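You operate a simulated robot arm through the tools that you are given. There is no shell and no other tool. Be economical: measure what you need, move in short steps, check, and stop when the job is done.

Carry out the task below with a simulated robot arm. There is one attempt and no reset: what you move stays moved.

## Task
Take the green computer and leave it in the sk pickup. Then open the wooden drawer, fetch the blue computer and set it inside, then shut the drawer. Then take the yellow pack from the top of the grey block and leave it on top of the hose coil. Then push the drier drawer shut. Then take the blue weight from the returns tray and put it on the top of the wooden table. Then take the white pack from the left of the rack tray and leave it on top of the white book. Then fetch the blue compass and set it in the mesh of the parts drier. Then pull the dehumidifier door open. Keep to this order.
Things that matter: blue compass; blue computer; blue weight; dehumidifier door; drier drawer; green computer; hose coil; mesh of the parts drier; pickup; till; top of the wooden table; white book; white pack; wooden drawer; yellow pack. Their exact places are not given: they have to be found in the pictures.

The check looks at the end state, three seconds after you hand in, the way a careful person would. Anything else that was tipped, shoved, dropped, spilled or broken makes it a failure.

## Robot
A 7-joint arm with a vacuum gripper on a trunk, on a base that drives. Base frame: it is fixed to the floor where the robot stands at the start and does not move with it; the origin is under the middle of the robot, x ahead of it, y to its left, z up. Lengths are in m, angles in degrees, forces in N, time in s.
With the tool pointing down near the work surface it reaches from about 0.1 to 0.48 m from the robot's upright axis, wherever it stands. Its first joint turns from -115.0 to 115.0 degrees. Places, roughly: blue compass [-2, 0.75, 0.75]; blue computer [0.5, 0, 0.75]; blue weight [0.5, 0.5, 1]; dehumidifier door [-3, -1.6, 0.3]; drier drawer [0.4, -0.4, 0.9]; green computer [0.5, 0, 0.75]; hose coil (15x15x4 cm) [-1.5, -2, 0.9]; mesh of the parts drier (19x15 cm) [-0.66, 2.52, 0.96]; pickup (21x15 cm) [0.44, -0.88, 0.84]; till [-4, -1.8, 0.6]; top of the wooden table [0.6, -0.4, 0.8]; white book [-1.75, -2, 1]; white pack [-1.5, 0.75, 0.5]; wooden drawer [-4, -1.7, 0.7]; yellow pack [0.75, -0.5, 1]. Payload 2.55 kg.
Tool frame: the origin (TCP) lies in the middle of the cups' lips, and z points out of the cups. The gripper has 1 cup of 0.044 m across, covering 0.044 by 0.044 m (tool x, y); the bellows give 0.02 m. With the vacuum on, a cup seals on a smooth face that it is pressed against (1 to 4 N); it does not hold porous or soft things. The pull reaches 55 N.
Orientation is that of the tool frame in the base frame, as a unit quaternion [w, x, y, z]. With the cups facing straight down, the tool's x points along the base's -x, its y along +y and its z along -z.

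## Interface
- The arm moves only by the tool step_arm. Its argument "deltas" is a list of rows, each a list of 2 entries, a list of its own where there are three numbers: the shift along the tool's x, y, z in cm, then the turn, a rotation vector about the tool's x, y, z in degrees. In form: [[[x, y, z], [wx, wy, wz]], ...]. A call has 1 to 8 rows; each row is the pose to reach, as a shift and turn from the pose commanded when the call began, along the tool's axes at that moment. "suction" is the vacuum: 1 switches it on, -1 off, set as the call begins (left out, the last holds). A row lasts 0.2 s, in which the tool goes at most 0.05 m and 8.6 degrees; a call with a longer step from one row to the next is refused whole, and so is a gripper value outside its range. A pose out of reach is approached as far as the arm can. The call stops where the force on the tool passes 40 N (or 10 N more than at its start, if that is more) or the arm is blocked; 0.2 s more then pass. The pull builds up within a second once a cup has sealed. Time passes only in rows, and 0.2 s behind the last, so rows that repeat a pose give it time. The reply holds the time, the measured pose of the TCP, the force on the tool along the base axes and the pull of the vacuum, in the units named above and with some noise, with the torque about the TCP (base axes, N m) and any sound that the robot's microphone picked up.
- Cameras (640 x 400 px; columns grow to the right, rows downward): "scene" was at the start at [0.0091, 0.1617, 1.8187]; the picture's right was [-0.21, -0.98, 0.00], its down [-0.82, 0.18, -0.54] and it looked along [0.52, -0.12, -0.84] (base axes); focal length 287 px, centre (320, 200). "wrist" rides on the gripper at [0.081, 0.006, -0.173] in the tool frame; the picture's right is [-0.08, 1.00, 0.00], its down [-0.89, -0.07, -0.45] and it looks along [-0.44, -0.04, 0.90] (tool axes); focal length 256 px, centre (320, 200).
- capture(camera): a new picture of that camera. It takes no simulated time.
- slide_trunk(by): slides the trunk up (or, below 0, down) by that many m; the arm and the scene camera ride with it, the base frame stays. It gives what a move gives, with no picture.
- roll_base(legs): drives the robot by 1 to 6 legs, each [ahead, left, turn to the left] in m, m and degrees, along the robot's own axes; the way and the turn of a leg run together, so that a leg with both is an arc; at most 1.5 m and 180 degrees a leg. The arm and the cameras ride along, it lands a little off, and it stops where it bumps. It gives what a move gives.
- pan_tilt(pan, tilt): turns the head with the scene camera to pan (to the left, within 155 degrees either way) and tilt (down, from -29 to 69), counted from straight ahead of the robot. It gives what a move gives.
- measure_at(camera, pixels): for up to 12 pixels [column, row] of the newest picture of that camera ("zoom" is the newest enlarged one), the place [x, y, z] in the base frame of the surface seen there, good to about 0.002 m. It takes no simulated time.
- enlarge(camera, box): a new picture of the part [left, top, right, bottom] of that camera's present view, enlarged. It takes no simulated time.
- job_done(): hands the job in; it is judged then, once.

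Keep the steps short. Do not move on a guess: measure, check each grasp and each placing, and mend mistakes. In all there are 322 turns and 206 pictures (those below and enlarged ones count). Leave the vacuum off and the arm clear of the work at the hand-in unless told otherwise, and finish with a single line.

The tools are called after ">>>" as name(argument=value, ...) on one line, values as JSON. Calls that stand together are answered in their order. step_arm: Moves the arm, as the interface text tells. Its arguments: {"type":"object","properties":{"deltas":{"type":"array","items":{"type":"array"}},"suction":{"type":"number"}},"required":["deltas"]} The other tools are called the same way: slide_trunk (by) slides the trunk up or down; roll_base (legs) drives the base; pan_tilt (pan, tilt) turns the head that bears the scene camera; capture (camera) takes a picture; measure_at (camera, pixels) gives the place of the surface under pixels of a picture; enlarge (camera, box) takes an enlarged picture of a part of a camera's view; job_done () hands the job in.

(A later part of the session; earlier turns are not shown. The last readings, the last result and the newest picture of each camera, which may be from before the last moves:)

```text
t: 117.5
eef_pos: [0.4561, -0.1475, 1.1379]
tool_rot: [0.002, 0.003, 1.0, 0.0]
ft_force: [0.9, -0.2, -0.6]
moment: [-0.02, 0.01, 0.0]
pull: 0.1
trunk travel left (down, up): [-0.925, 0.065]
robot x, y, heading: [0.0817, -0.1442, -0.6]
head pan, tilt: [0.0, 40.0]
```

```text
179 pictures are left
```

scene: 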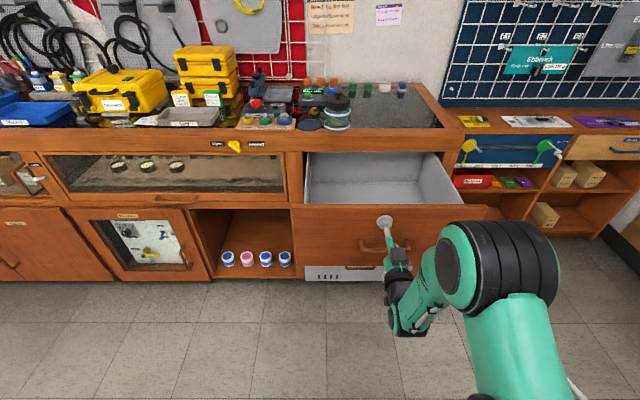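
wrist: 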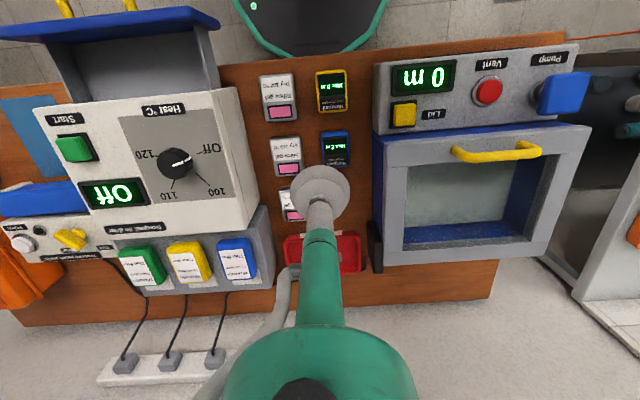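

>>> measure_at(camera="wrist", pixels=[[325, 140], [346, 140], [336, 150], [336, 160], [324, 162]])

>>> enlarge(camera="wrist", box=[300, 120, 370, 170])

```text
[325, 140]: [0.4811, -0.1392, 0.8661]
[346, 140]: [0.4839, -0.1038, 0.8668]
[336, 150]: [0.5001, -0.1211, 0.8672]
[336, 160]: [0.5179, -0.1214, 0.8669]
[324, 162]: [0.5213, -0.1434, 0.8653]
```

```text
8.00 times, centred on (335, 145) of wrist
```

zoom: 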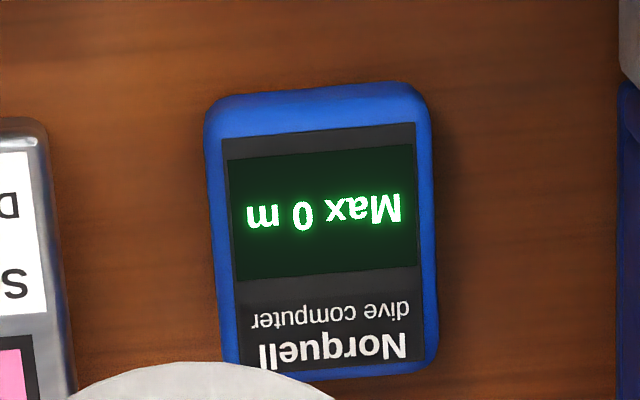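

Blue computer's centre is (0.500,-0.123). I move over it and descend.

>>> step_arm(deltas=[[[-4.3, 2.4, 0], [0, 0, 0]], [[-4.3, 2.4, 4.5], [0, 0, 0]], [[-4.3, 2.4, 9], [0, 0, 0]], [[-4.3, 2.4, 13.5], [0, 0, 0]], [[-4.3, 2.4, 18], [0, 0, 0]], [[-4.3, 2.4, 22], [0, 0, 0]], [[-4.3, 2.4, 22], [0, 0, 0]]])

>>> capture(camera="wrist")

```text
t: 119.1
eef_pos: [0.4995, -0.1235, 0.9171]
tool_rot: [0.005, 0.004, 1.0, 0.0]
ft_force: [0.0, 0.1, 0.0]
moment: [-0.02, 0.0, -0.01]
pull: 0.1
trunk travel left (down, up): [-0.925, 0.065]
robot x, y, heading: [0.0834, -0.1427, -0.4]
head pan, tilt: [0.0, 40.0]
```

```text
177 pictures are left
```

wrist: 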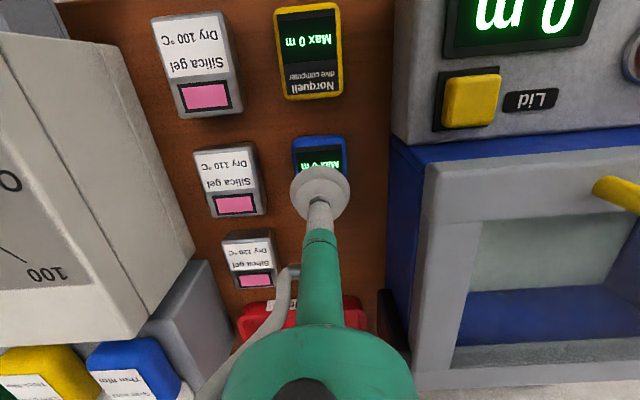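

>>> step_arm(deltas=[[[0, 0, 3], [0, 0, 0]], [[0, 0, 4.7], [0, 0, 0]], [[0, 0, 5.2], [0, 0, 0]], [[0, 0, 5.4], [0, 0, 0]], [[0, 0, 5.4], [0, 0, 0]], [[0, 0, 5.4], [0, 0, 0]], [[0, 0, 5.4], [0, 0, 0]]], suction=1)

>>> step_arm(deltas=[[[0, 0, -2], [0, 0, 0]], [[0, 0, -6], [0, 0, 0]], [[0, 0, -10], [0, 0, 0]], [[0, 0, -14], [0, 0, 0]], [[0, 0, -18], [0, 0, 0]], [[0, 0, -22], [0, 0, 0]], [[0, 0, -25], [0, 0, 0]], [[0, 0, -25], [0, 0, 0]]])

>>> capture(camera="wrist")

```text
t: 120.7
eef_pos: [0.5002, -0.1245, 0.863]
tool_rot: [0.006, 0.004, 1.0, 0.0]
ft_force: [1.4, -5.3, 14.8]
moment: [-0.01, 0.32, 0.1]
pull: 55.2
trunk travel left (down, up): [-0.925, 0.065]
robot x, y, heading: [0.0815, -0.1434, -0.8]
head pan, tilt: [0.0, 40.0]
```

```text
t: 122.5
eef_pos: [0.4975, -0.1234, 1.1132]
tool_rot: [0.003, 0.004, 1.0, 0.0]
ft_force: [-0.1, -0.3, -0.8]
moment: [0.0, 0.05, 0.02]
pull: 55.0
trunk travel left (down, up): [-0.925, 0.065]
robot x, y, heading: [0.0837, -0.1458, -0.4]
head pan, tilt: [0.0, 40.0]
```

```text
176 pictures are left
```

wrist: 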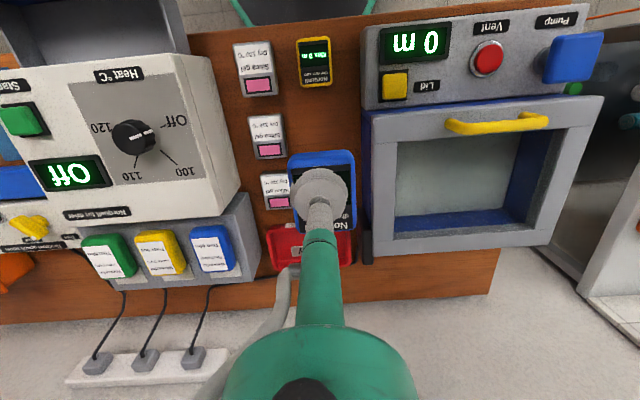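

I carry it back to the drawer.

>>> roll_base(legs=[[-0.4, 0, 0], [0, -0.5, 0], [0, 0, -90], [0, -1.5, 0], [0, -1.5, 0], [0, -0.6, 0]])

>>> capture(camera="scene")

```text
t: 148.3
eef_pos: [-3.8938, -1.0228, 1.1128]
tool_rot: [0.003, 0.713, 0.701, -0.003]
ft_force: [0.3, -0.4, -1.3]
moment: [0.04, 0.02, -0.01]
pull: 55.1
trunk travel left (down, up): [-0.925, 0.065]
robot x, y, heading: [-3.9093, -0.6041, -90.8]
head pan, tilt: [0.0, 40.0]
```

```text
175 pictures are left
```

scene: 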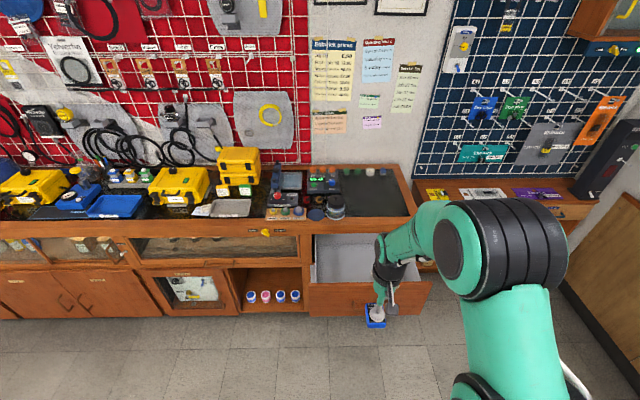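

>>> roll_base(legs=[[0.4, 0, 0.8]])

>>> capture(camera="wrist")

```text
t: 150.8
eef_pos: [-3.8901, -1.427, 1.1122]
tool_rot: [0.003, 0.708, 0.706, -0.003]
ft_force: [0.9, -0.3, -1.2]
moment: [0.02, 0.0, -0.02]
pull: 55.0
trunk travel left (down, up): [-0.925, 0.065]
robot x, y, heading: [-3.9133, -1.0085, -89.8]
head pan, tilt: [0.0, 40.0]
```

```text
174 pictures are left
```

wrist: 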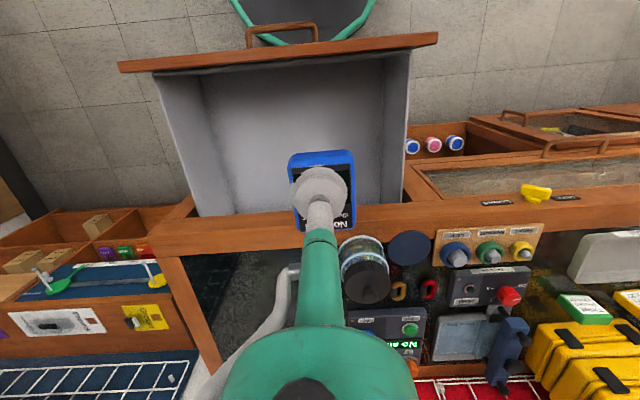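

>>> measure_at(camera="wrist", pixels=[[365, 282], [365, 255], [385, 262], [340, 285], [300, 60], [300, 42], [280, 215], [280, 205], [170, 100], [400, 100]])

```text
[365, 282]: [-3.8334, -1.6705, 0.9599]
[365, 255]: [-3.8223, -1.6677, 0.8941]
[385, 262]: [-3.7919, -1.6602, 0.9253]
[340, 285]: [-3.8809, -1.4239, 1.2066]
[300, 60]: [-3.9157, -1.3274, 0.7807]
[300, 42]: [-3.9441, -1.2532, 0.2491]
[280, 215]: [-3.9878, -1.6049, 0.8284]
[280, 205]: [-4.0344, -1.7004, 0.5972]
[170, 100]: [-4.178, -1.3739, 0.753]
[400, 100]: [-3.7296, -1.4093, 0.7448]
```

I shift to (-4.00,-1.465), away from the jar, then lower the trunk 0.39 m into the drawer's mouth.

>>> step_arm(deltas=[[[-1, -4, 0], [0, 0, 0]], [[-2.5, -8, 0], [0, 0, 0]], [[-3.8, -11, 0], [0, 0, 0]], [[-3.8, -11, 0], [0, 0, 0]]])

>>> slide_trunk(by=-0.3)

>>> capture(camera="wrist")

>>> capture(camera="scene")

```text
t: 151.8
eef_pos: [-4.0001, -1.4635, 1.1122]
tool_rot: [0.002, 0.707, 0.707, -0.002]
ft_force: [0.3, 1.2, -0.7]
moment: [0.01, -0.01, 0.03]
pull: 54.8
trunk travel left (down, up): [-0.925, 0.065]
robot x, y, heading: [-3.9136, -1.0109, -90.3]
head pan, tilt: [0.0, 40.0]
```

```text
t: 154.8
eef_pos: [-4.0012, -1.4628, 0.8117]
tool_rot: [0.002, 0.707, 0.707, -0.002]
ft_force: [-0.8, -0.2, -1.2]
moment: [-0.01, -0.02, -0.03]
pull: 54.6
trunk travel left (down, up): [-0.625, 0.365]
robot x, y, heading: [-3.9141, -1.0094, -90.0]
head pan, tilt: [0.0, 40.0]
```

```text
173 pictures are left
```

wrist: 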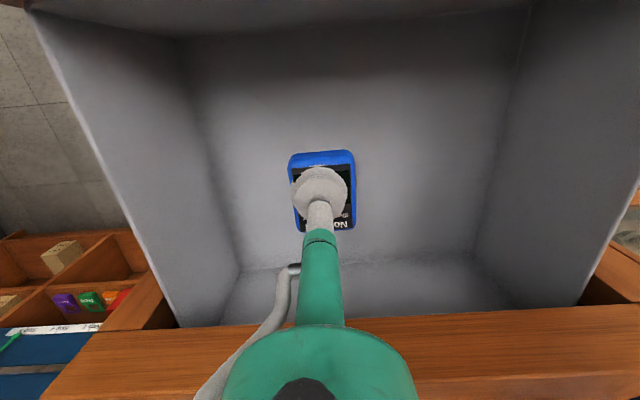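

```text
172 pictures are left
```

scene: 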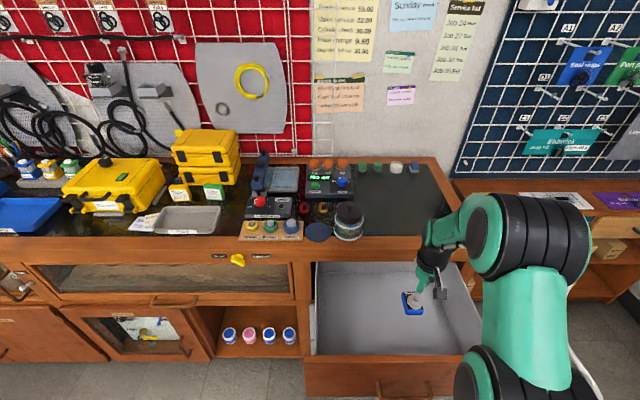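

>>> slide_trunk(by=-0.175)

>>> step_arm(deltas=[[[0, 0, 0.6], [0, 0, 0]], [[0, 0, 1.1], [0, 0, 0]], [[0, 0, 1.5], [0, 0, 0]], [[0, 0, 1.5], [0, 0, 0]]])

```text
t: 156.8
eef_pos: [-4.0004, -1.4645, 0.6367]
tool_rot: [0.003, 0.707, 0.707, -0.002]
ft_force: [0.3, -0.9, -0.7]
moment: [-0.01, -0.04, -0.01]
pull: 54.7
trunk travel left (down, up): [-0.45, 0.54]
robot x, y, heading: [-3.9136, -1.0077, -90.2]
head pan, tilt: [0.0, 40.0]
```

```text
t: 157.8
eef_pos: [-4.0007, -1.4649, 0.6234]
tool_rot: [0.003, 0.708, 0.706, -0.004]
ft_force: [0.3, 0.1, 9.1]
moment: [0.25, -0.1, 0.04]
pull: 55.1
trunk travel left (down, up): [-0.45, 0.54]
robot x, y, heading: [-3.9113, -1.0045, -90.1]
head pan, tilt: [0.0, 40.0]
```

Contact (9 N). I release and rise.

>>> step_arm(deltas=[[[0, 0, 0], [0, 0, 0]], [[0, 0, 0], [0, 0, 0]], [[0, 0, 0], [0, 0, 0]], [[0, 0, 0], [0, 0, 0]], [[0, 0, -2], [0, 0, 0]], [[0, 0, -5], [0, 0, 0]]], suction=-1)

>>> slide_trunk(by=0.34)

>>> capture(camera="wrist")

```text
t: 159.2
eef_pos: [-4.002, -1.4637, 0.6736]
tool_rot: [0.002, 0.708, 0.707, -0.002]
ft_force: [-0.3, -0.1, 0.0]
moment: [0.03, -0.02, 0.02]
pull: 0.1
trunk travel left (down, up): [-0.45, 0.54]
robot x, y, heading: [-3.9174, -1.0117, -90.0]
head pan, tilt: [0.0, 40.0]
```

```text
t: 162.5
eef_pos: [-4.0021, -1.4634, 1.0111]
tool_rot: [0.003, 0.708, 0.706, -0.002]
ft_force: [-0.4, 0.0, 0.5]
moment: [0.0, -0.03, 0.02]
pull: 0.0
trunk travel left (down, up): [-0.79, 0.2]
robot x, y, heading: [-3.9145, -1.0066, -90.0]
head pan, tilt: [0.0, 40.0]
```

```text
171 pictures are left
```

wrist: 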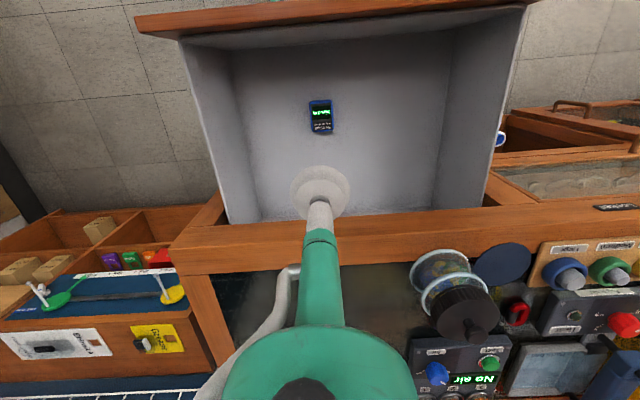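

Blue computer lies in the drawer. I back off, and turn the tool horizontal for pushing the drawer shut.

>>> roll_base(legs=[[-0.5, 0, 0]])

>>> step_arm(deltas=[[[-2.2, 1, -0.2], [0, -8, 0]], [[-4.4, 2, -0.6], [0, -16, 0]], [[-6.5, 3, -1.4], [0, -24, 0]], [[-8.5, 4, -2.4], [0, -32, 0]], [[-10.3, 5, -3.7], [0, -40, 0]], [[-11.9, 5.5, -5.3], [0, -48, 0]]])

>>> step_arm(deltas=[[[-2.2, 0, -0.2], [0, -8, 0]], [[-4.4, 0, -0.6], [0, -16, 0]], [[-6.5, 0, -1.4], [0, -24, 0]], [[-8.5, 0, -2.4], [0, -32, 0]], [[-10.3, 0, -3.7], [0, -40, 0]], [[-10.7, 0, -4.1], [0, -42, 0]], [[-10.7, 0, -4.1], [0, -42, 0]]])

```text
t: 165.4
eef_pos: [-4.0012, -0.9677, 1.012]
tool_rot: [0.002, 0.709, 0.706, -0.002]
ft_force: [0.3, 0.0, 0.6]
moment: [-0.02, 0.0, 0.0]
pull: 0.0
trunk travel left (down, up): [-0.79, 0.2]
robot x, y, heading: [-3.9128, -0.515, -90.2]
head pan, tilt: [0.0, 40.0]
```

```text
t: 166.8
eef_pos: [-3.9366, -1.0718, 1.0498]
tool_rot: [0.264, 0.654, 0.67, -0.231]
ft_force: [0.8, -0.2, -1.2]
moment: [0.03, -0.01, 0.05]
pull: 0.1
out of reach, approached as far as the arm can: row 5, 6
trunk travel left (down, up): [-0.79, 0.2]
robot x, y, heading: [-3.9139, -0.5165, -90.2]
head pan, tilt: [0.0, 40.0]
```

```text
t: 168.4
eef_pos: [-3.9527, -1.1284, 1.1534]
tool_rot: [0.488, 0.529, 0.53, -0.448]
ft_force: [0.6, 0.3, 0.2]
moment: [-0.02, -0.03, 0.0]
pull: 0.1
out of reach, approached as far as the arm can: row 1, 4, 5, 6, 7
trunk travel left (down, up): [-0.79, 0.2]
robot x, y, heading: [-3.915, -0.5142, -90.0]
head pan, tilt: [0.0, 40.0]
```

Near reach limit with slight misorientation; I retract 4 cm and straighten.

>>> step_arm(deltas=[[[0, 0, -2], [0, 0, 0]], [[0, 0, -4], [0, 0, 0]], [[0, 0, -5], [1.2, -3.5, -1.1]], [[0, 0, -5], [2.3, -7, -2.2]], [[0, 0, -5], [2.3, -7, -2.2]]])

>>> slide_trunk(by=-0.39)

>>> capture(camera="wrist")

```text
t: 169.6
eef_pos: [-3.9695, -1.1495, 1.1506]
tool_rot: [0.487, 0.516, 0.523, -0.472]
ft_force: [0.1, 0.6, -0.4]
moment: [0.0, -0.01, 0.02]
pull: 0.0
out of reach, approached as far as the arm can: row 1, 2, 3, 4, 5
trunk travel left (down, up): [-0.79, 0.2]
robot x, y, heading: [-3.9112, -0.5152, -90.1]
head pan, tilt: [0.0, 40.0]
```

```text
t: 173.3
eef_pos: [-3.968, -1.1461, 0.7604]
tool_rot: [0.487, 0.516, 0.522, -0.473]
ft_force: [0.2, 0.5, 0.0]
moment: [0.03, 0.03, -0.04]
pull: 0.1
trunk travel left (down, up): [-0.4, 0.59]
robot x, y, heading: [-3.9135, -0.5185, -90.2]
head pan, tilt: [0.0, 40.0]
```

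```text
170 pictures are left
```

wrist: 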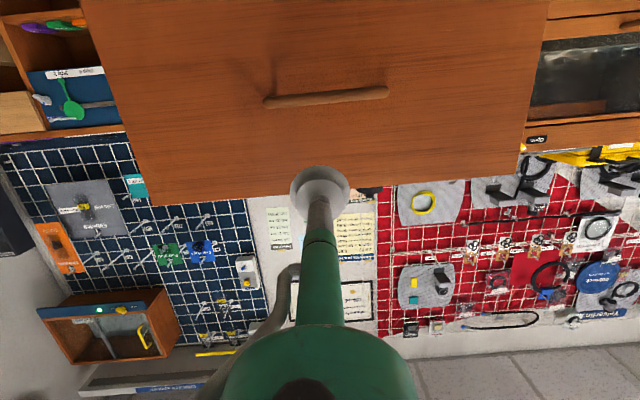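

>>> step_arm(deltas=[[[0, 0, -3], [0, 0, 0]], [[0, 0, -6], [0, 0, 0]], [[0, 0, -6], [0, 0, 0]]])

```text
t: 174.2
eef_pos: [-3.9691, -1.1411, 0.7667]
tool_rot: [0.487, 0.516, 0.525, -0.471]
ft_force: [-0.2, 0.6, -1.4]
moment: [-0.01, 0.02, 0.0]
pull: 0.1
out of reach, approached as far as the arm can: row 1, 2, 3
trunk travel left (down, up): [-0.4, 0.59]
robot x, y, heading: [-3.916, -0.5169, -89.9]
head pan, tilt: [0.0, 40.0]
```

>>> step_arm(deltas=[[[0, 0, 4], [0, 0, 0]], [[0, 0, 8], [0, 0, 0]], [[0, 0, 12], [0, 0, 0]], [[0, 0, 12], [0, 0, 0]]])

```text
t: 175.2
eef_pos: [-3.9645, -1.2613, 0.7574]
tool_rot: [0.488, 0.515, 0.524, -0.471]
ft_force: [-0.9, 0.1, -0.9]
moment: [-0.02, -0.03, 0.0]
pull: 0.1
trunk travel left (down, up): [-0.4, 0.59]
robot x, y, heading: [-3.9115, -0.5178, -90.3]
head pan, tilt: [0.0, 40.0]
```

Extending works (cup at y=-1.261, 4 cm before the face). I push by driving ahead.

>>> roll_base(legs=[[0.29, 0, 0]])

>>> capture(camera="scene")

```text
t: 177.1
eef_pos: [-3.964, -1.549, 0.7578]
tool_rot: [0.488, 0.515, 0.523, -0.472]
ft_force: [-0.3, 0.4, -0.6]
moment: [0.0, 0.0, 0.0]
pull: 0.0
trunk travel left (down, up): [-0.4, 0.59]
robot x, y, heading: [-3.9123, -0.8042, -90.0]
head pan, tilt: [0.0, 40.0]
```

```text
169 pictures are left
```

scene: 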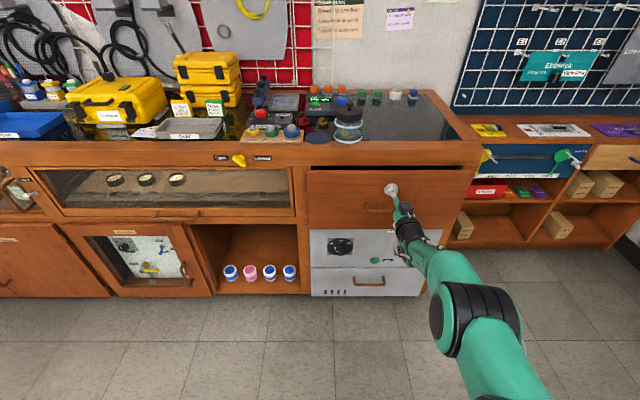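

Nearly shut. I push the last few cm with the arm.

>>> step_arm(deltas=[[[0, 0, 2], [0, 0, 0]], [[0, 0, 3.5], [0, 0, 0]], [[0, 0, 4.5], [0, 0, 0]], [[0, 0, 5.5], [0, 0, 0]], [[0, 0, 5.5], [0, 0, 0]]])

>>> enlarge(camera="scene", box=[280, 130, 480, 260])

>>> measure_at(camera="zoom", pixels=[[150, 150], [450, 170], [200, 260], [110, 200], [300, 110], [480, 260], [45, 200]])

```text
t: 178.3
eef_pos: [-3.964, -1.6024, 0.7528]
tool_rot: [0.489, 0.515, 0.525, -0.47]
ft_force: [-2.1, 5.3, -1.8]
moment: [-0.08, 0.01, 0.08]
pull: 0.1
trunk travel left (down, up): [-0.4, 0.59]
robot x, y, heading: [-3.9152, -0.8001, -90.2]
head pan, tilt: [0.0, 40.0]
```

```text
3.08 times, centred on (380, 195) of scene
```

zoom: 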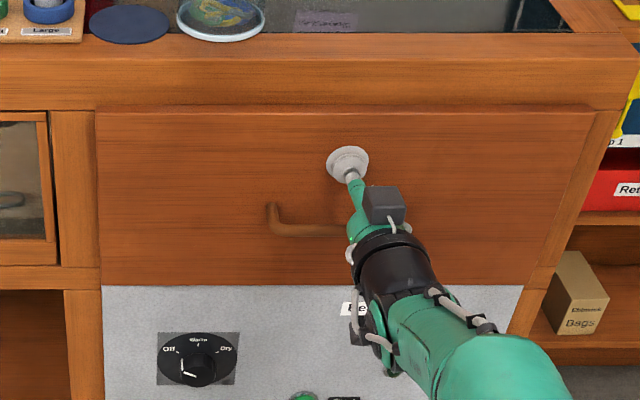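

```text
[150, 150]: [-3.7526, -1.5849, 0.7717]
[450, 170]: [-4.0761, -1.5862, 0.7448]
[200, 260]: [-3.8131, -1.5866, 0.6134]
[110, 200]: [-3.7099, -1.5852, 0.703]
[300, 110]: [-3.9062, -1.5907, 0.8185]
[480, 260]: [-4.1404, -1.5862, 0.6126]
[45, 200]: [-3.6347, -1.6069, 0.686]
```

Drawer shut (face at -1.586 as at the start). I back off, raise, and fold the tool down.

>>> roll_base(legs=[[-0.3, 0, 0]])

>>> slide_trunk(by=0.39)

>>> step_arm(deltas=[[[0, 0, -4], [0, 8, 0]], [[2.2, 0, -8], [0, 16, 0]], [[4.4, 0, -10], [0, 24, 0]], [[6.5, 0, -12], [0, 32, 0]], [[8.5, 0, -14], [0, 40, 0]], [[10.3, 0, -16], [0, 46, 0]], [[10.3, 0, -16], [0, 46, 0]]])

```text
t: 180.4
eef_pos: [-3.9626, -1.3065, 0.7527]
tool_rot: [0.488, 0.515, 0.523, -0.472]
ft_force: [0.0, 0.4, -0.7]
moment: [-0.02, 0.03, -0.02]
pull: 0.0
trunk travel left (down, up): [-0.4, 0.59]
robot x, y, heading: [-3.9108, -0.5034, -90.0]
head pan, tilt: [0.0, 40.0]
```

```text
t: 184.1
eef_pos: [-3.9626, -1.3055, 1.1433]
tool_rot: [0.489, 0.514, 0.524, -0.472]
ft_force: [-0.6, 0.5, 1.0]
moment: [0.0, 0.0, 0.0]
pull: 0.1
trunk travel left (down, up): [-0.79, 0.2]
robot x, y, heading: [-3.9099, -0.5059, -90.3]
head pan, tilt: [0.0, 40.0]
```

```text
t: 185.7
eef_pos: [-3.9666, -1.1383, 1.0532]
tool_rot: [0.245, 0.658, 0.673, -0.233]
ft_force: [0.8, 0.3, -0.4]
moment: [0.01, -0.03, -0.03]
pull: 0.1
trunk travel left (down, up): [-0.79, 0.2]
robot x, y, heading: [-3.9109, -0.5092, -89.9]
head pan, tilt: [0.0, 40.0]
```

>>> step_arm(deltas=[[[2, 0, -2.4], [0, 8, 0.2]], [[4, 0, -4.8], [0, 16, 0.5]], [[6, 0, -7.2], [0.5, 24, 0.8]], [[8, 0, -9.6], [0.8, 32, 1]], [[10, 0, -12], [1, 39.5, 1.3]], [[10, 0, -12], [1, 39.5, 1.3]]])

>>> slide_trunk(by=0.135)

>>> pan_tilt(pan=55, tilt=35)

>>> capture(camera="scene")

```text
t: 187.1
eef_pos: [-3.9722, -0.9856, 1.0822]
tool_rot: [0.0, 0.708, 0.707, 0.001]
ft_force: [0.4, 0.2, -0.4]
moment: [0.0, 0.0, 0.0]
pull: 0.3
trunk travel left (down, up): [-0.79, 0.2]
robot x, y, heading: [-3.9131, -0.5059, -90.1]
head pan, tilt: [0.0, 40.0]
```

```text
t: 188.8
eef_pos: [-3.9701, -0.9857, 1.2181]
tool_rot: [0.0, 0.707, 0.707, 0.0]
ft_force: [-0.2, -0.3, -0.1]
moment: [-0.01, 0.01, -0.02]
pull: 0.0
trunk travel left (down, up): [-0.925, 0.065]
robot x, y, heading: [-3.9123, -0.5036, -89.8]
head pan, tilt: [0.0, 40.0]
```

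```text
t: 190.0
eef_pos: [-3.9696, -0.9857, 1.2177]
tool_rot: [0.0, 0.708, 0.707, 0.0]
ft_force: [-0.5, 0.6, 0.3]
moment: [-0.01, 0.0, -0.01]
pull: 0.0
trunk travel left (down, up): [-0.925, 0.065]
robot x, y, heading: [-3.9116, -0.5061, -90.0]
head pan, tilt: [55.0, 35.0]
```

```text
167 pictures are left
```

scene: 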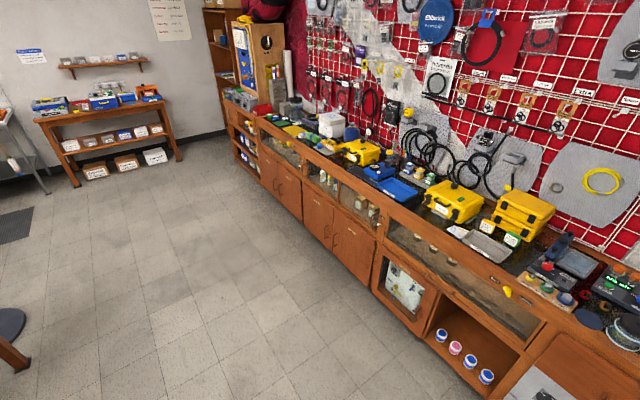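

>>> enlarge(camera="scene", box=[20, 50, 220, 200])

>>> measure_at(camera="zoom", pixels=[[180, 350], [250, 390], [350, 360], [430, 345], [200, 280], [330, 260], [440, 250], [400, 230], [480, 210], [540, 200]])

```text
2.67 times, centred on (120, 125) of scene
```

zoom: 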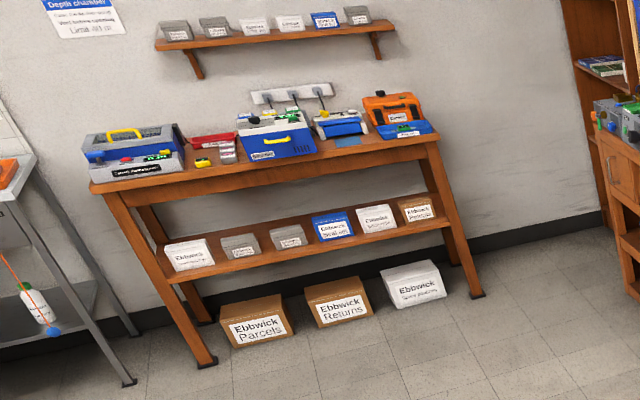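

```text
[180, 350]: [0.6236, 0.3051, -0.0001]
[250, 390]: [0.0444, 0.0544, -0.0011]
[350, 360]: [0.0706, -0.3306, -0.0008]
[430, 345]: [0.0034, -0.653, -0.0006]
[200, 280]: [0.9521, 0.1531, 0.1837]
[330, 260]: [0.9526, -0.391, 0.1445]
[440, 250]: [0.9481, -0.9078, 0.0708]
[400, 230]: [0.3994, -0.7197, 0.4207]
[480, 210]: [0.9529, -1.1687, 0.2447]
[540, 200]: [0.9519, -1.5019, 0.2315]
```

>>> measure_at(camera="zoom", pixels=[[240, 342], [288, 330], [260, 315], [250, 305], [325, 325], [370, 310], [340, 285], [395, 305], [440, 290], [205, 360], [475, 293], [415, 270]])

```text
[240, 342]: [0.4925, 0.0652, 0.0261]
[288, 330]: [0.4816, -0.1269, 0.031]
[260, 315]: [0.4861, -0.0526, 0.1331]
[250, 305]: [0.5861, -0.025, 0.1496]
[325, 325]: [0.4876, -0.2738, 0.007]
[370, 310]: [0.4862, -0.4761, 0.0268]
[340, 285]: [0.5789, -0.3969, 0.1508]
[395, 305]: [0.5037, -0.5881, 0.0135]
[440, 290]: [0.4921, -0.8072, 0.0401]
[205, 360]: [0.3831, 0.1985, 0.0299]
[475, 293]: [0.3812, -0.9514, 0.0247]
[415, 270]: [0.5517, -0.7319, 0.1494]
```

Boxes under the table limit base x to ≈0.20. I need to know the column's size (the open drier drawer sticks out). I tilt the tool inward to view the robot's own column.

>>> step_arm(deltas=[[[0, 0, 0], [0, 8, 0]], [[0, 0, 0], [0, 16, 0]], [[0, 0, 0], [0, 24, 0]], [[0, 0, 0], [0, 32, 0]], [[0, 0, 0], [0, 32, 0]]])

>>> capture(camera="wrist")

```text
t: 191.2
eef_pos: [-3.9616, -0.8501, 1.0718]
tool_rot: [-0.173, 0.686, 0.686, 0.168]
ft_force: [1.4, 0.4, -0.4]
moment: [-0.04, 0.01, 0.03]
pull: 0.1
out of reach, approached as far as the arm can: row 1, 2, 3, 4, 5
trunk travel left (down, up): [-0.925, 0.065]
robot x, y, heading: [-3.9114, -0.5076, -90.0]
head pan, tilt: [55.0, 35.0]
```

```text
165 pictures are left
```

wrist: 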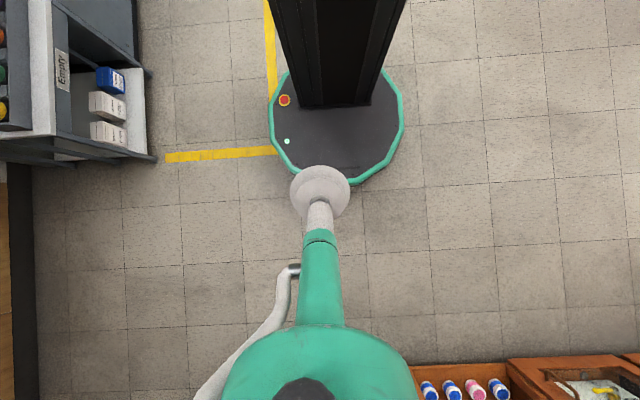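

>>> measure_at(camera="wrist", pixels=[[335, 105], [300, 108], [370, 103], [330, 60], [315, 60], [360, 60], [335, 20], [404, 120], [270, 120], [340, 183], [300, 30]])

```text
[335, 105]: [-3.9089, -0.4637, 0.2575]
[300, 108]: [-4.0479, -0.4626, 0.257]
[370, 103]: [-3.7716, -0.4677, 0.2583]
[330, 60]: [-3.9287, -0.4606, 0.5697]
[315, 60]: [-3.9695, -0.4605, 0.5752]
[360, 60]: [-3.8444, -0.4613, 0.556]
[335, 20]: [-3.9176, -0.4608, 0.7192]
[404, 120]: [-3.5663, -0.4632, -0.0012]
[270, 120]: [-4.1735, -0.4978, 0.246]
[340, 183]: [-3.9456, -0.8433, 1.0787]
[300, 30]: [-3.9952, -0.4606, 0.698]
```

The column's front is 0.046 m behind the axis, so it won't touch the drawer. I straighten the tool and drive back to the table.

>>> step_arm(deltas=[[[0, 0, -1], [0, -7, 0]], [[0, 0, -3], [0, -14, 0]], [[0, 0, -5], [0, -21, 0]], [[0, 0, -7], [0, -28, 0]], [[0, 0, -7], [0, -28, 0]]])

>>> roll_base(legs=[[0, 1.5, 0], [0, 1.5, 0], [0, 0.63, 0], [0, 0, 90], [0, 0.15, 0]])

```text
t: 192.4
eef_pos: [-3.9616, -0.8853, 1.137]
tool_rot: [-0.002, 0.706, 0.708, -0.003]
ft_force: [1.0, -0.7, 0.1]
moment: [0.01, 0.01, 0.02]
pull: 0.0
trunk travel left (down, up): [-0.925, 0.065]
robot x, y, heading: [-3.9158, -0.5057, -90.2]
head pan, tilt: [55.0, 35.0]
```

```text
t: 214.8
eef_pos: [0.077, -0.3346, 1.1369]
tool_rot: [0.0, -0.031, 1.0, -0.002]
ft_force: [0.1, 0.3, 0.4]
moment: [0.0, -0.03, -0.01]
pull: 0.1
trunk travel left (down, up): [-0.925, 0.065]
robot x, y, heading: [-0.3021, -0.3015, 3.5]
head pan, tilt: [55.0, 35.0]
```

>>> roll_base(legs=[[0, -0.06, -3.6], [0.4, 0, 0]])

>>> capture(camera="wrist")

```text
t: 217.8
eef_pos: [0.4774, -0.4206, 1.1367]
tool_rot: [0.0, 0.001, 1.0, -0.002]
ft_force: [-0.1, 0.1, -0.7]
moment: [0.0, 0.0, 0.02]
pull: 0.0
trunk travel left (down, up): [-0.925, 0.065]
robot x, y, heading: [0.0985, -0.3694, -0.5]
head pan, tilt: [55.0, 35.0]
```

```text
164 pictures are left
```

wrist: 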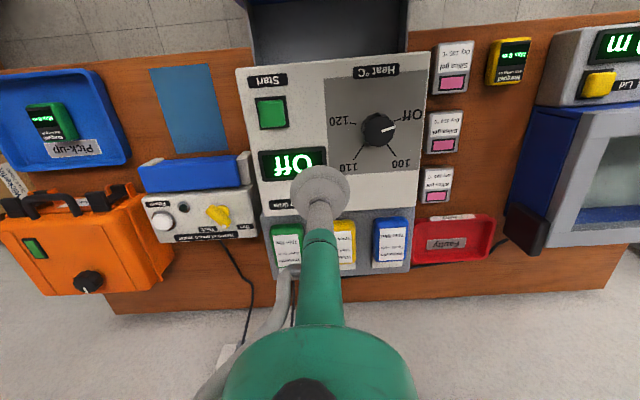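

>>> roll_base(legs=[[0.075, 0, 0.4]])

>>> step_arm(deltas=[[[0, -4, 0], [0, 0, 0]], [[0, -8, 0], [0, 0, 0]], [[0, -8, 0], [0, 0, 0]]])

>>> enlarge(camera="wrist", box=[280, 140, 460, 250])

```text
t: 218.9
eef_pos: [0.552, -0.4175, 1.1379]
tool_rot: [0.0, -0.004, 1.0, -0.003]
ft_force: [0.9, -0.6, 0.1]
moment: [0.0, 0.05, -0.01]
pull: 0.2
trunk travel left (down, up): [-0.925, 0.065]
robot x, y, heading: [0.1747, -0.3713, 0.3]
head pan, tilt: [55.0, 35.0]
```

```text
t: 219.7
eef_pos: [0.5528, -0.4977, 1.1365]
tool_rot: [0.0, -0.003, 1.0, -0.002]
ft_force: [-0.6, 0.1, 0.0]
moment: [0.02, -0.03, 0.03]
pull: 0.0
trunk travel left (down, up): [-0.925, 0.065]
robot x, y, heading: [0.1704, -0.3695, 0.0]
head pan, tilt: [55.0, 35.0]
```

```text
3.56 times, centred on (370, 195) of wrist
```

zoom: 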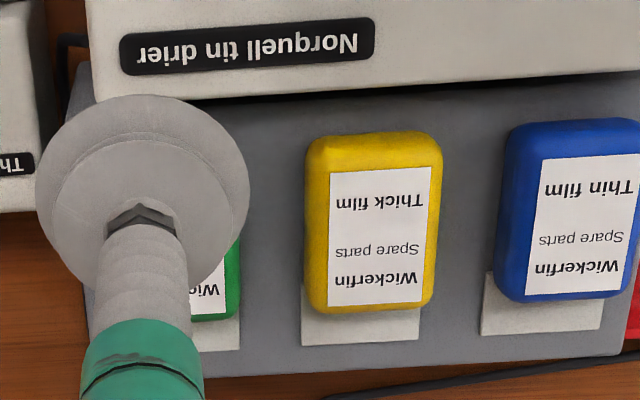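

>>> measure_at(camera="zoom", pixels=[[315, 145], [435, 145], [325, 300], [425, 295], [377, 215], [377, 150], [377, 325], [377, 110], [500, 330]])

```text
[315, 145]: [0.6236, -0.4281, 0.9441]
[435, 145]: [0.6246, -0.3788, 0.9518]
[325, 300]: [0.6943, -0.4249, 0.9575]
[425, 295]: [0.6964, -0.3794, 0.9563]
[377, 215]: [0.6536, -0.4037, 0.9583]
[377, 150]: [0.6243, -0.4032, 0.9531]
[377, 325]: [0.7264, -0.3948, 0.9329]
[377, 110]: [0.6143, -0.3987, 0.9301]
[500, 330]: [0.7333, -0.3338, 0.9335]
```

Pack top is centred at (0.658,-0.403,0.958). I nudge the base 2 cm closer and move over it.

>>> roll_base(legs=[[0.02, 0, 0]])

>>> step_arm(deltas=[[[-2, 4, 0], [0, 0, 0]], [[-5, 7, 0], [0, 0, 0]], [[-8.2, 9.4, 0], [0, 0, 0]], [[-8.2, 9.4, 4], [0, 0, 0]], [[-8.2, 9.4, 8], [0, 0, 0]], [[-8.2, 9.4, 12], [0, 0, 0]], [[-8.2, 9.4, 13], [0, 0, 0]], [[-8.2, 9.4, 13], [0, 0, 0]]])

>>> capture(camera="wrist")

```text
t: 220.5
eef_pos: [0.5699, -0.4973, 1.1376]
tool_rot: [0.001, -0.003, 1.0, -0.003]
ft_force: [-0.1, -0.3, 0.0]
moment: [0.0, -0.03, -0.01]
pull: 0.1
trunk travel left (down, up): [-0.925, 0.065]
robot x, y, heading: [0.1912, -0.3683, 0.3]
head pan, tilt: [55.0, 35.0]
```

```text
t: 222.3
eef_pos: [0.653, -0.4042, 1.0068]
tool_rot: [0.0, -0.004, 1.0, -0.003]
ft_force: [0.1, -0.2, 0.3]
moment: [0.0, 0.03, -0.02]
pull: 0.0
trunk travel left (down, up): [-0.925, 0.065]
robot x, y, heading: [0.1901, -0.3693, 0.3]
head pan, tilt: [55.0, 35.0]
```

```text
162 pictures are left
```

wrist: 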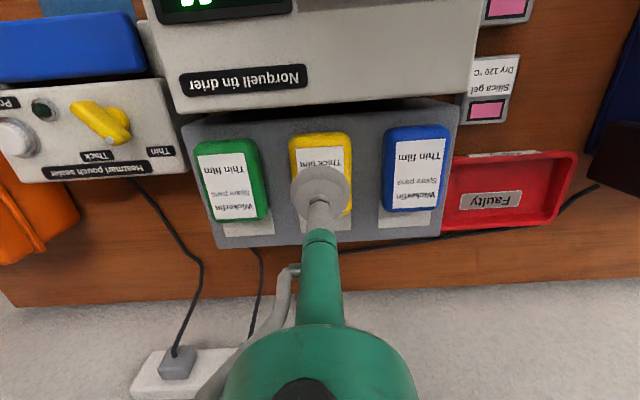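

>>> step_arm(deltas=[[[0, 0, 3], [0, 0, 0]], [[0, 0, 4.6], [0, 0, 0]], [[0, 0, 5], [0, 0, 0]], [[0, 0, 5.2], [0, 0, 0]], [[0, 0, 5.2], [0, 0, 0]], [[0, 0, 5.2], [0, 0, 0]], [[0, 0, 5.2], [0, 0, 0]]], suction=1)

```text
t: 223.9
eef_pos: [0.6544, -0.4051, 0.9551]
tool_rot: [0.003, -0.003, 1.0, -0.002]
ft_force: [0.4, -1.8, 15.5]
moment: [0.28, 0.08, -0.03]
pull: 55.1
trunk travel left (down, up): [-0.925, 0.065]
robot x, y, heading: [0.1935, -0.3712, 0.2]
head pan, tilt: [55.0, 35.0]
```

Sealed. I lift, tuck in, and back away from the table.

>>> step_arm(deltas=[[[0, 0, -3], [0, 0, 0]], [[0, 0, -7], [0, 0, 0]], [[0, 0, -11], [0, 0, 0]], [[0, 0, -15], [0, 0, 0]], [[4, 0, -18], [0, 0, 0]], [[8, 0, -18], [0, 0, 0]], [[8, 0, -18], [0, 0, 0]]])

>>> roll_base(legs=[[-0.5, 0, 0], [0, -0.4, 0], [0, 0, -90], [0, -1.2, 0]])

>>> pan_tilt(pan=0, tilt=40)

>>> capture(camera="scene")

```text
t: 225.5
eef_pos: [0.5737, -0.4037, 1.1346]
tool_rot: [0.0, -0.003, 1.0, -0.002]
ft_force: [-0.3, 1.3, -0.8]
moment: [-0.04, 0.05, 0.0]
pull: 54.9
trunk travel left (down, up): [-0.925, 0.065]
robot x, y, heading: [0.19, -0.3698, 0.1]
head pan, tilt: [55.0, 35.0]
```

```text
t: 240.1
eef_pos: [-1.5552, -1.1422, 1.1349]
tool_rot: [-0.001, 0.708, 0.707, -0.002]
ft_force: [-0.1, -0.4, -0.7]
moment: [-0.03, 0.01, 0.05]
pull: 54.6
trunk travel left (down, up): [-0.925, 0.065]
robot x, y, heading: [-1.5152, -0.7648, -90.4]
head pan, tilt: [55.0, 35.0]
```

```text
t: 241.3
eef_pos: [-1.5548, -1.1431, 1.1362]
tool_rot: [-0.002, 0.708, 0.706, -0.002]
ft_force: [-0.3, -0.3, -0.5]
moment: [0.02, 0.0, 0.0]
pull: 55.3
trunk travel left (down, up): [-0.925, 0.065]
robot x, y, heading: [-1.519, -0.7659, -90.5]
head pan, tilt: [0.0, 40.0]
```

```text
161 pictures are left
```

scene: 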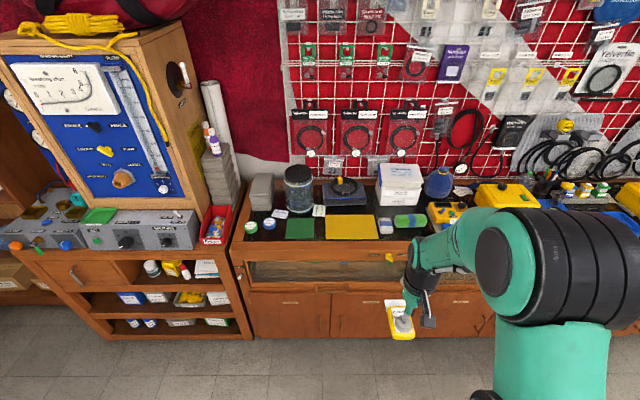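

>>> enlarge(camera="scene", box=[230, 150, 460, 290])

>>> measure_at(camera="zoom", pixels=[[300, 95], [320, 130], [280, 140], [370, 135], [470, 60], [480, 100], [420, 45], [530, 50], [350, 210], [30, 230], [190, 120], [315, 60]])

```text
2.78 times, centred on (345, 220) of scene
```

zoom: 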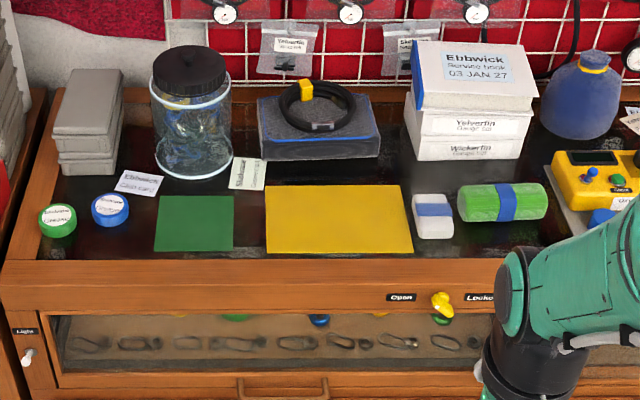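

```text
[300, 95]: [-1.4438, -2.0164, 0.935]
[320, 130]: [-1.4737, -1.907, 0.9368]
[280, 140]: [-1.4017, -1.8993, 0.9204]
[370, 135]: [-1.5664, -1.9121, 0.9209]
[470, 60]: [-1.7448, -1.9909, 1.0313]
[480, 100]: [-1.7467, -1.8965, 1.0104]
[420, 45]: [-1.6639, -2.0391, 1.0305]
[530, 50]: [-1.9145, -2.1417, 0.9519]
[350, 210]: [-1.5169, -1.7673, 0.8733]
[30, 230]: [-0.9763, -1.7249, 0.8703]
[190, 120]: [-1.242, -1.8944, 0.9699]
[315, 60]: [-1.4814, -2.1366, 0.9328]
```

The hose coil lies on a grey box around (-1.47,-1.98,0.94), the service book on the stack top (z 1.03). They're deep on the counter, ~0.68 m from where the base can stand. I test the tool-down reach at a higher relative arm pose here in free space.

>>> step_arm(deltas=[[[0, 0, -5], [0, 0, 0]], [[0, 0, -10], [0, 0, 0]], [[0, 0, -15], [0, 0, 0]], [[0, 0, -20], [0, 0, 0]], [[-5, 0, -20], [0, 0, 0]], [[-10, 0, -20], [0, 0, 0]], [[-15, 0, -20], [0, 0, 0]], [[-20, 0, -20], [0, 0, 0]]])

>>> enlarge(camera="scene", box=[310, 160, 440, 240])

```text
t: 243.1
eef_pos: [-1.5525, -1.2895, 1.2325]
tool_rot: [0.015, 0.707, 0.707, -0.021]
ft_force: [0.5, -1.2, 0.1]
moment: [0.13, 0.03, 0.01]
pull: 54.7
out of reach, approached as far as the arm can: row 3, 4, 5, 6, 7, 8
trunk travel left (down, up): [-0.925, 0.065]
robot x, y, heading: [-1.5221, -0.7594, -90.5]
head pan, tilt: [0.0, 40.0]
```

```text
4.92 times, centred on (375, 200) of scene
```

zoom: 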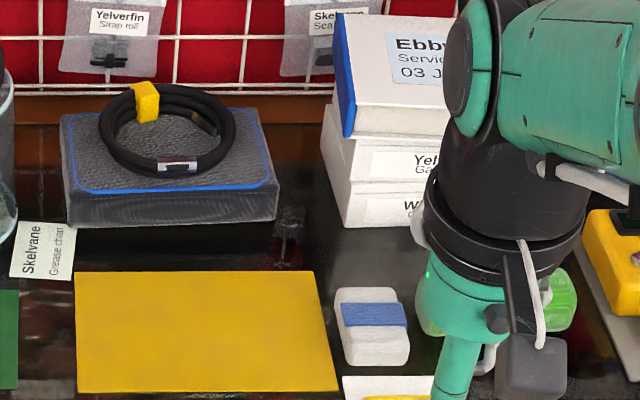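

>>> measure_at(camera="zoom", pixels=[[103, 135], [232, 135], [170, 174], [165, 92], [124, 130], [207, 135], [172, 152], [165, 125], [68, 195], [272, 180], [148, 95], [180, 165]])

```text
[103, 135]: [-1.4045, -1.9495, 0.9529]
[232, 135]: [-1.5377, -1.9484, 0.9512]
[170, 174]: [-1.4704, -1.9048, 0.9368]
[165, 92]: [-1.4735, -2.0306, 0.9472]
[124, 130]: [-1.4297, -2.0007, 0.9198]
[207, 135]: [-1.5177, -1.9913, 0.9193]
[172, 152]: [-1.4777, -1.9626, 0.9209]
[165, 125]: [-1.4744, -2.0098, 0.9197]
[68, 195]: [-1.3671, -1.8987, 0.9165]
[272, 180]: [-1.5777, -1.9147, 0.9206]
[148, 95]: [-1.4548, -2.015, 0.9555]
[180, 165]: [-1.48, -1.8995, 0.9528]
```

The coil is a ring: centre (-1.471,-1.97), crest radius ≈6 cm, top z≈0.955, hole ≈9 cm — so the pack must lie across the front arc with its long side along x. I'll yaw the tool 90° and later tilt ~20° for reach. First retract and yaw.

>>> step_arm(deltas=[[[4, 0, 2], [0, 0, 0]], [[8, 0, 4], [0, 0, 8]], [[8, 0, 5], [0, 0, 16]], [[8, 0, 5], [0, 0, 24]], [[8, 0, 5], [0, 0, 32]], [[8, 0, 5], [0, 0, 40]], [[8, 0, 5], [0, 0, 48]], [[8, 0, 5], [0, 0, 48]]])

>>> step_arm(deltas=[[[0, 0, 0], [0, 0, 8]], [[0, 0, 0], [0, 0, 16]], [[0, 0, 0], [0, 0, 24]], [[0, 0, 0], [0, 0, 32]], [[0, 0, 0], [0, 0, 40]], [[0, 0, 0], [0, 0, 42]], [[0, 0, 0], [0, 0, 42]]])

```text
t: 244.9
eef_pos: [-1.5527, -1.2109, 1.1805]
tool_rot: [0.024, 0.934, 0.356, -0.014]
ft_force: [-0.5, 0.5, -0.6]
moment: [0.03, 0.03, -0.02]
pull: 55.0
trunk travel left (down, up): [-0.925, 0.065]
robot x, y, heading: [-1.5189, -0.763, -90.2]
head pan, tilt: [0.0, 40.0]
```

```text
t: 246.5
eef_pos: [-1.5509, -1.2118, 1.1789]
tool_rot: [0.028, 1.0, -0.002, -0.005]
ft_force: [0.4, 0.3, -0.9]
moment: [-0.03, -0.02, -0.02]
pull: 55.1
trunk travel left (down, up): [-0.925, 0.065]
robot x, y, heading: [-1.5204, -0.7624, -90.4]
head pan, tilt: [0.0, 40.0]
```

>>> step_arm(deltas=[[[1, 2, 0], [-6, 0, 0]], [[2, 4, 0], [-12, 0, 0]], [[3, 6, 0], [-17, 0, 0]], [[3, 10, 0], [-17, 0, 0]], [[3, 14, 0], [-17, 0, 0]], [[3, 14, 0], [-17, 0, 0]]])

>>> roll_base(legs=[[0, 0.05, 0], [0.4, 0, 0.4]])

>>> pan_tilt(pan=0, tilt=55)

>>> capture(camera="scene")

```text
t: 247.9
eef_pos: [-1.5223, -1.3499, 1.1858]
tool_rot: [0.176, 0.984, 0.0, -0.004]
ft_force: [0.5, 0.3, -0.7]
moment: [-0.01, -0.01, -0.01]
pull: 54.6
trunk travel left (down, up): [-0.925, 0.065]
robot x, y, heading: [-1.5174, -0.7645, -90.3]
head pan, tilt: [0.0, 40.0]
```

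```text
t: 250.9
eef_pos: [-1.4724, -1.7468, 1.1856]
tool_rot: [0.175, 0.985, 0.002, -0.004]
ft_force: [-0.6, 0.5, -0.4]
moment: [0.01, 0.0, 0.02]
pull: 55.0
trunk travel left (down, up): [-0.925, 0.065]
robot x, y, heading: [-1.4709, -1.1562, -89.9]
head pan, tilt: [0.0, 40.0]
```

```text
t: 251.7
eef_pos: [-1.4715, -1.7454, 1.1844]
tool_rot: [0.176, 0.984, 0.002, -0.004]
ft_force: [0.1, -0.3, -0.8]
moment: [0.03, -0.04, -0.01]
pull: 55.3
trunk travel left (down, up): [-0.925, 0.065]
robot x, y, heading: [-1.4705, -1.1554, -90.3]
head pan, tilt: [0.0, 55.0]
```

```text
158 pictures are left
```

scene: 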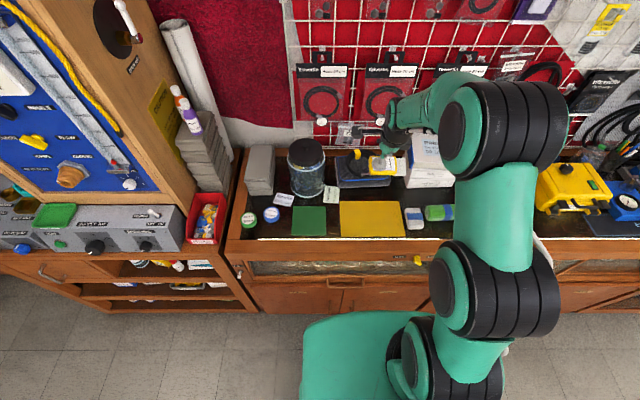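

>>> roll_base(legs=[[0.13, 0, 0.3]])

>>> step_arm(deltas=[[[0.7, 2, -0.7], [0, 0, 0]], [[0.7, 3, -1], [0, 0, 0]], [[0.7, 3, -1], [0, 0, 0]]])

>>> capture(camera="wrist")

>>> capture(camera="scene")

```text
t: 252.9
eef_pos: [-1.4718, -1.8459, 1.1836]
tool_rot: [0.175, 0.984, 0.004, -0.004]
ft_force: [0.2, 0.0, -0.9]
moment: [0.0, 0.0, 0.05]
pull: 54.5
trunk travel left (down, up): [-0.925, 0.065]
robot x, y, heading: [-1.4693, -1.2576, -90.3]
head pan, tilt: [0.0, 55.0]
stopped in leg 1: the robot was blocked; the commanded pose is now the measured one
```

```text
t: 253.7
eef_pos: [-1.4639, -1.8708, 1.207]
tool_rot: [0.176, 0.984, 0.003, -0.003]
ft_force: [0.1, 0.4, -0.7]
moment: [0.0, -0.02, 0.01]
pull: 54.8
trunk travel left (down, up): [-0.925, 0.065]
robot x, y, heading: [-1.4743, -1.2582, -89.5]
head pan, tilt: [0.0, 55.0]
```

```text
157 pictures are left
```

wrist: 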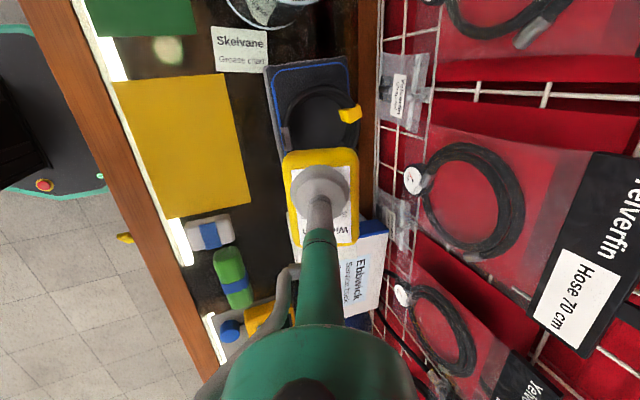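

```text
156 pictures are left
```

scene: 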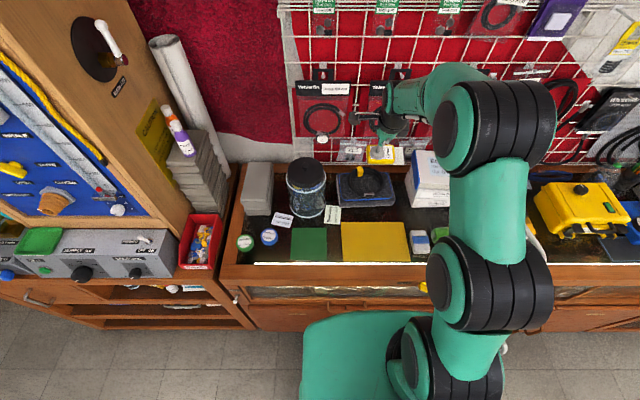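

The base touched the counter at y=-1.258 and stopped. Need r=0.65; I extend forward 4 cm while going down 8 cm with the arm.

>>> step_arm(deltas=[[[0, 0.3, 3], [0, 0, 0]], [[0, 0.6, 6], [0, 0, 0]], [[0, 1, 8.9], [0, 0, 0]], [[0, 1, 8.9], [0, 0, 0]]])

```text
t: 254.7
eef_pos: [-1.4635, -1.9094, 1.1249]
tool_rot: [0.176, 0.984, 0.003, -0.004]
ft_force: [-0.3, 0.4, 0.0]
moment: [-0.01, -0.03, 0.0]
pull: 54.8
trunk travel left (down, up): [-0.925, 0.065]
robot x, y, heading: [-1.4724, -1.2516, -89.5]
head pan, tilt: [0.0, 55.0]
```

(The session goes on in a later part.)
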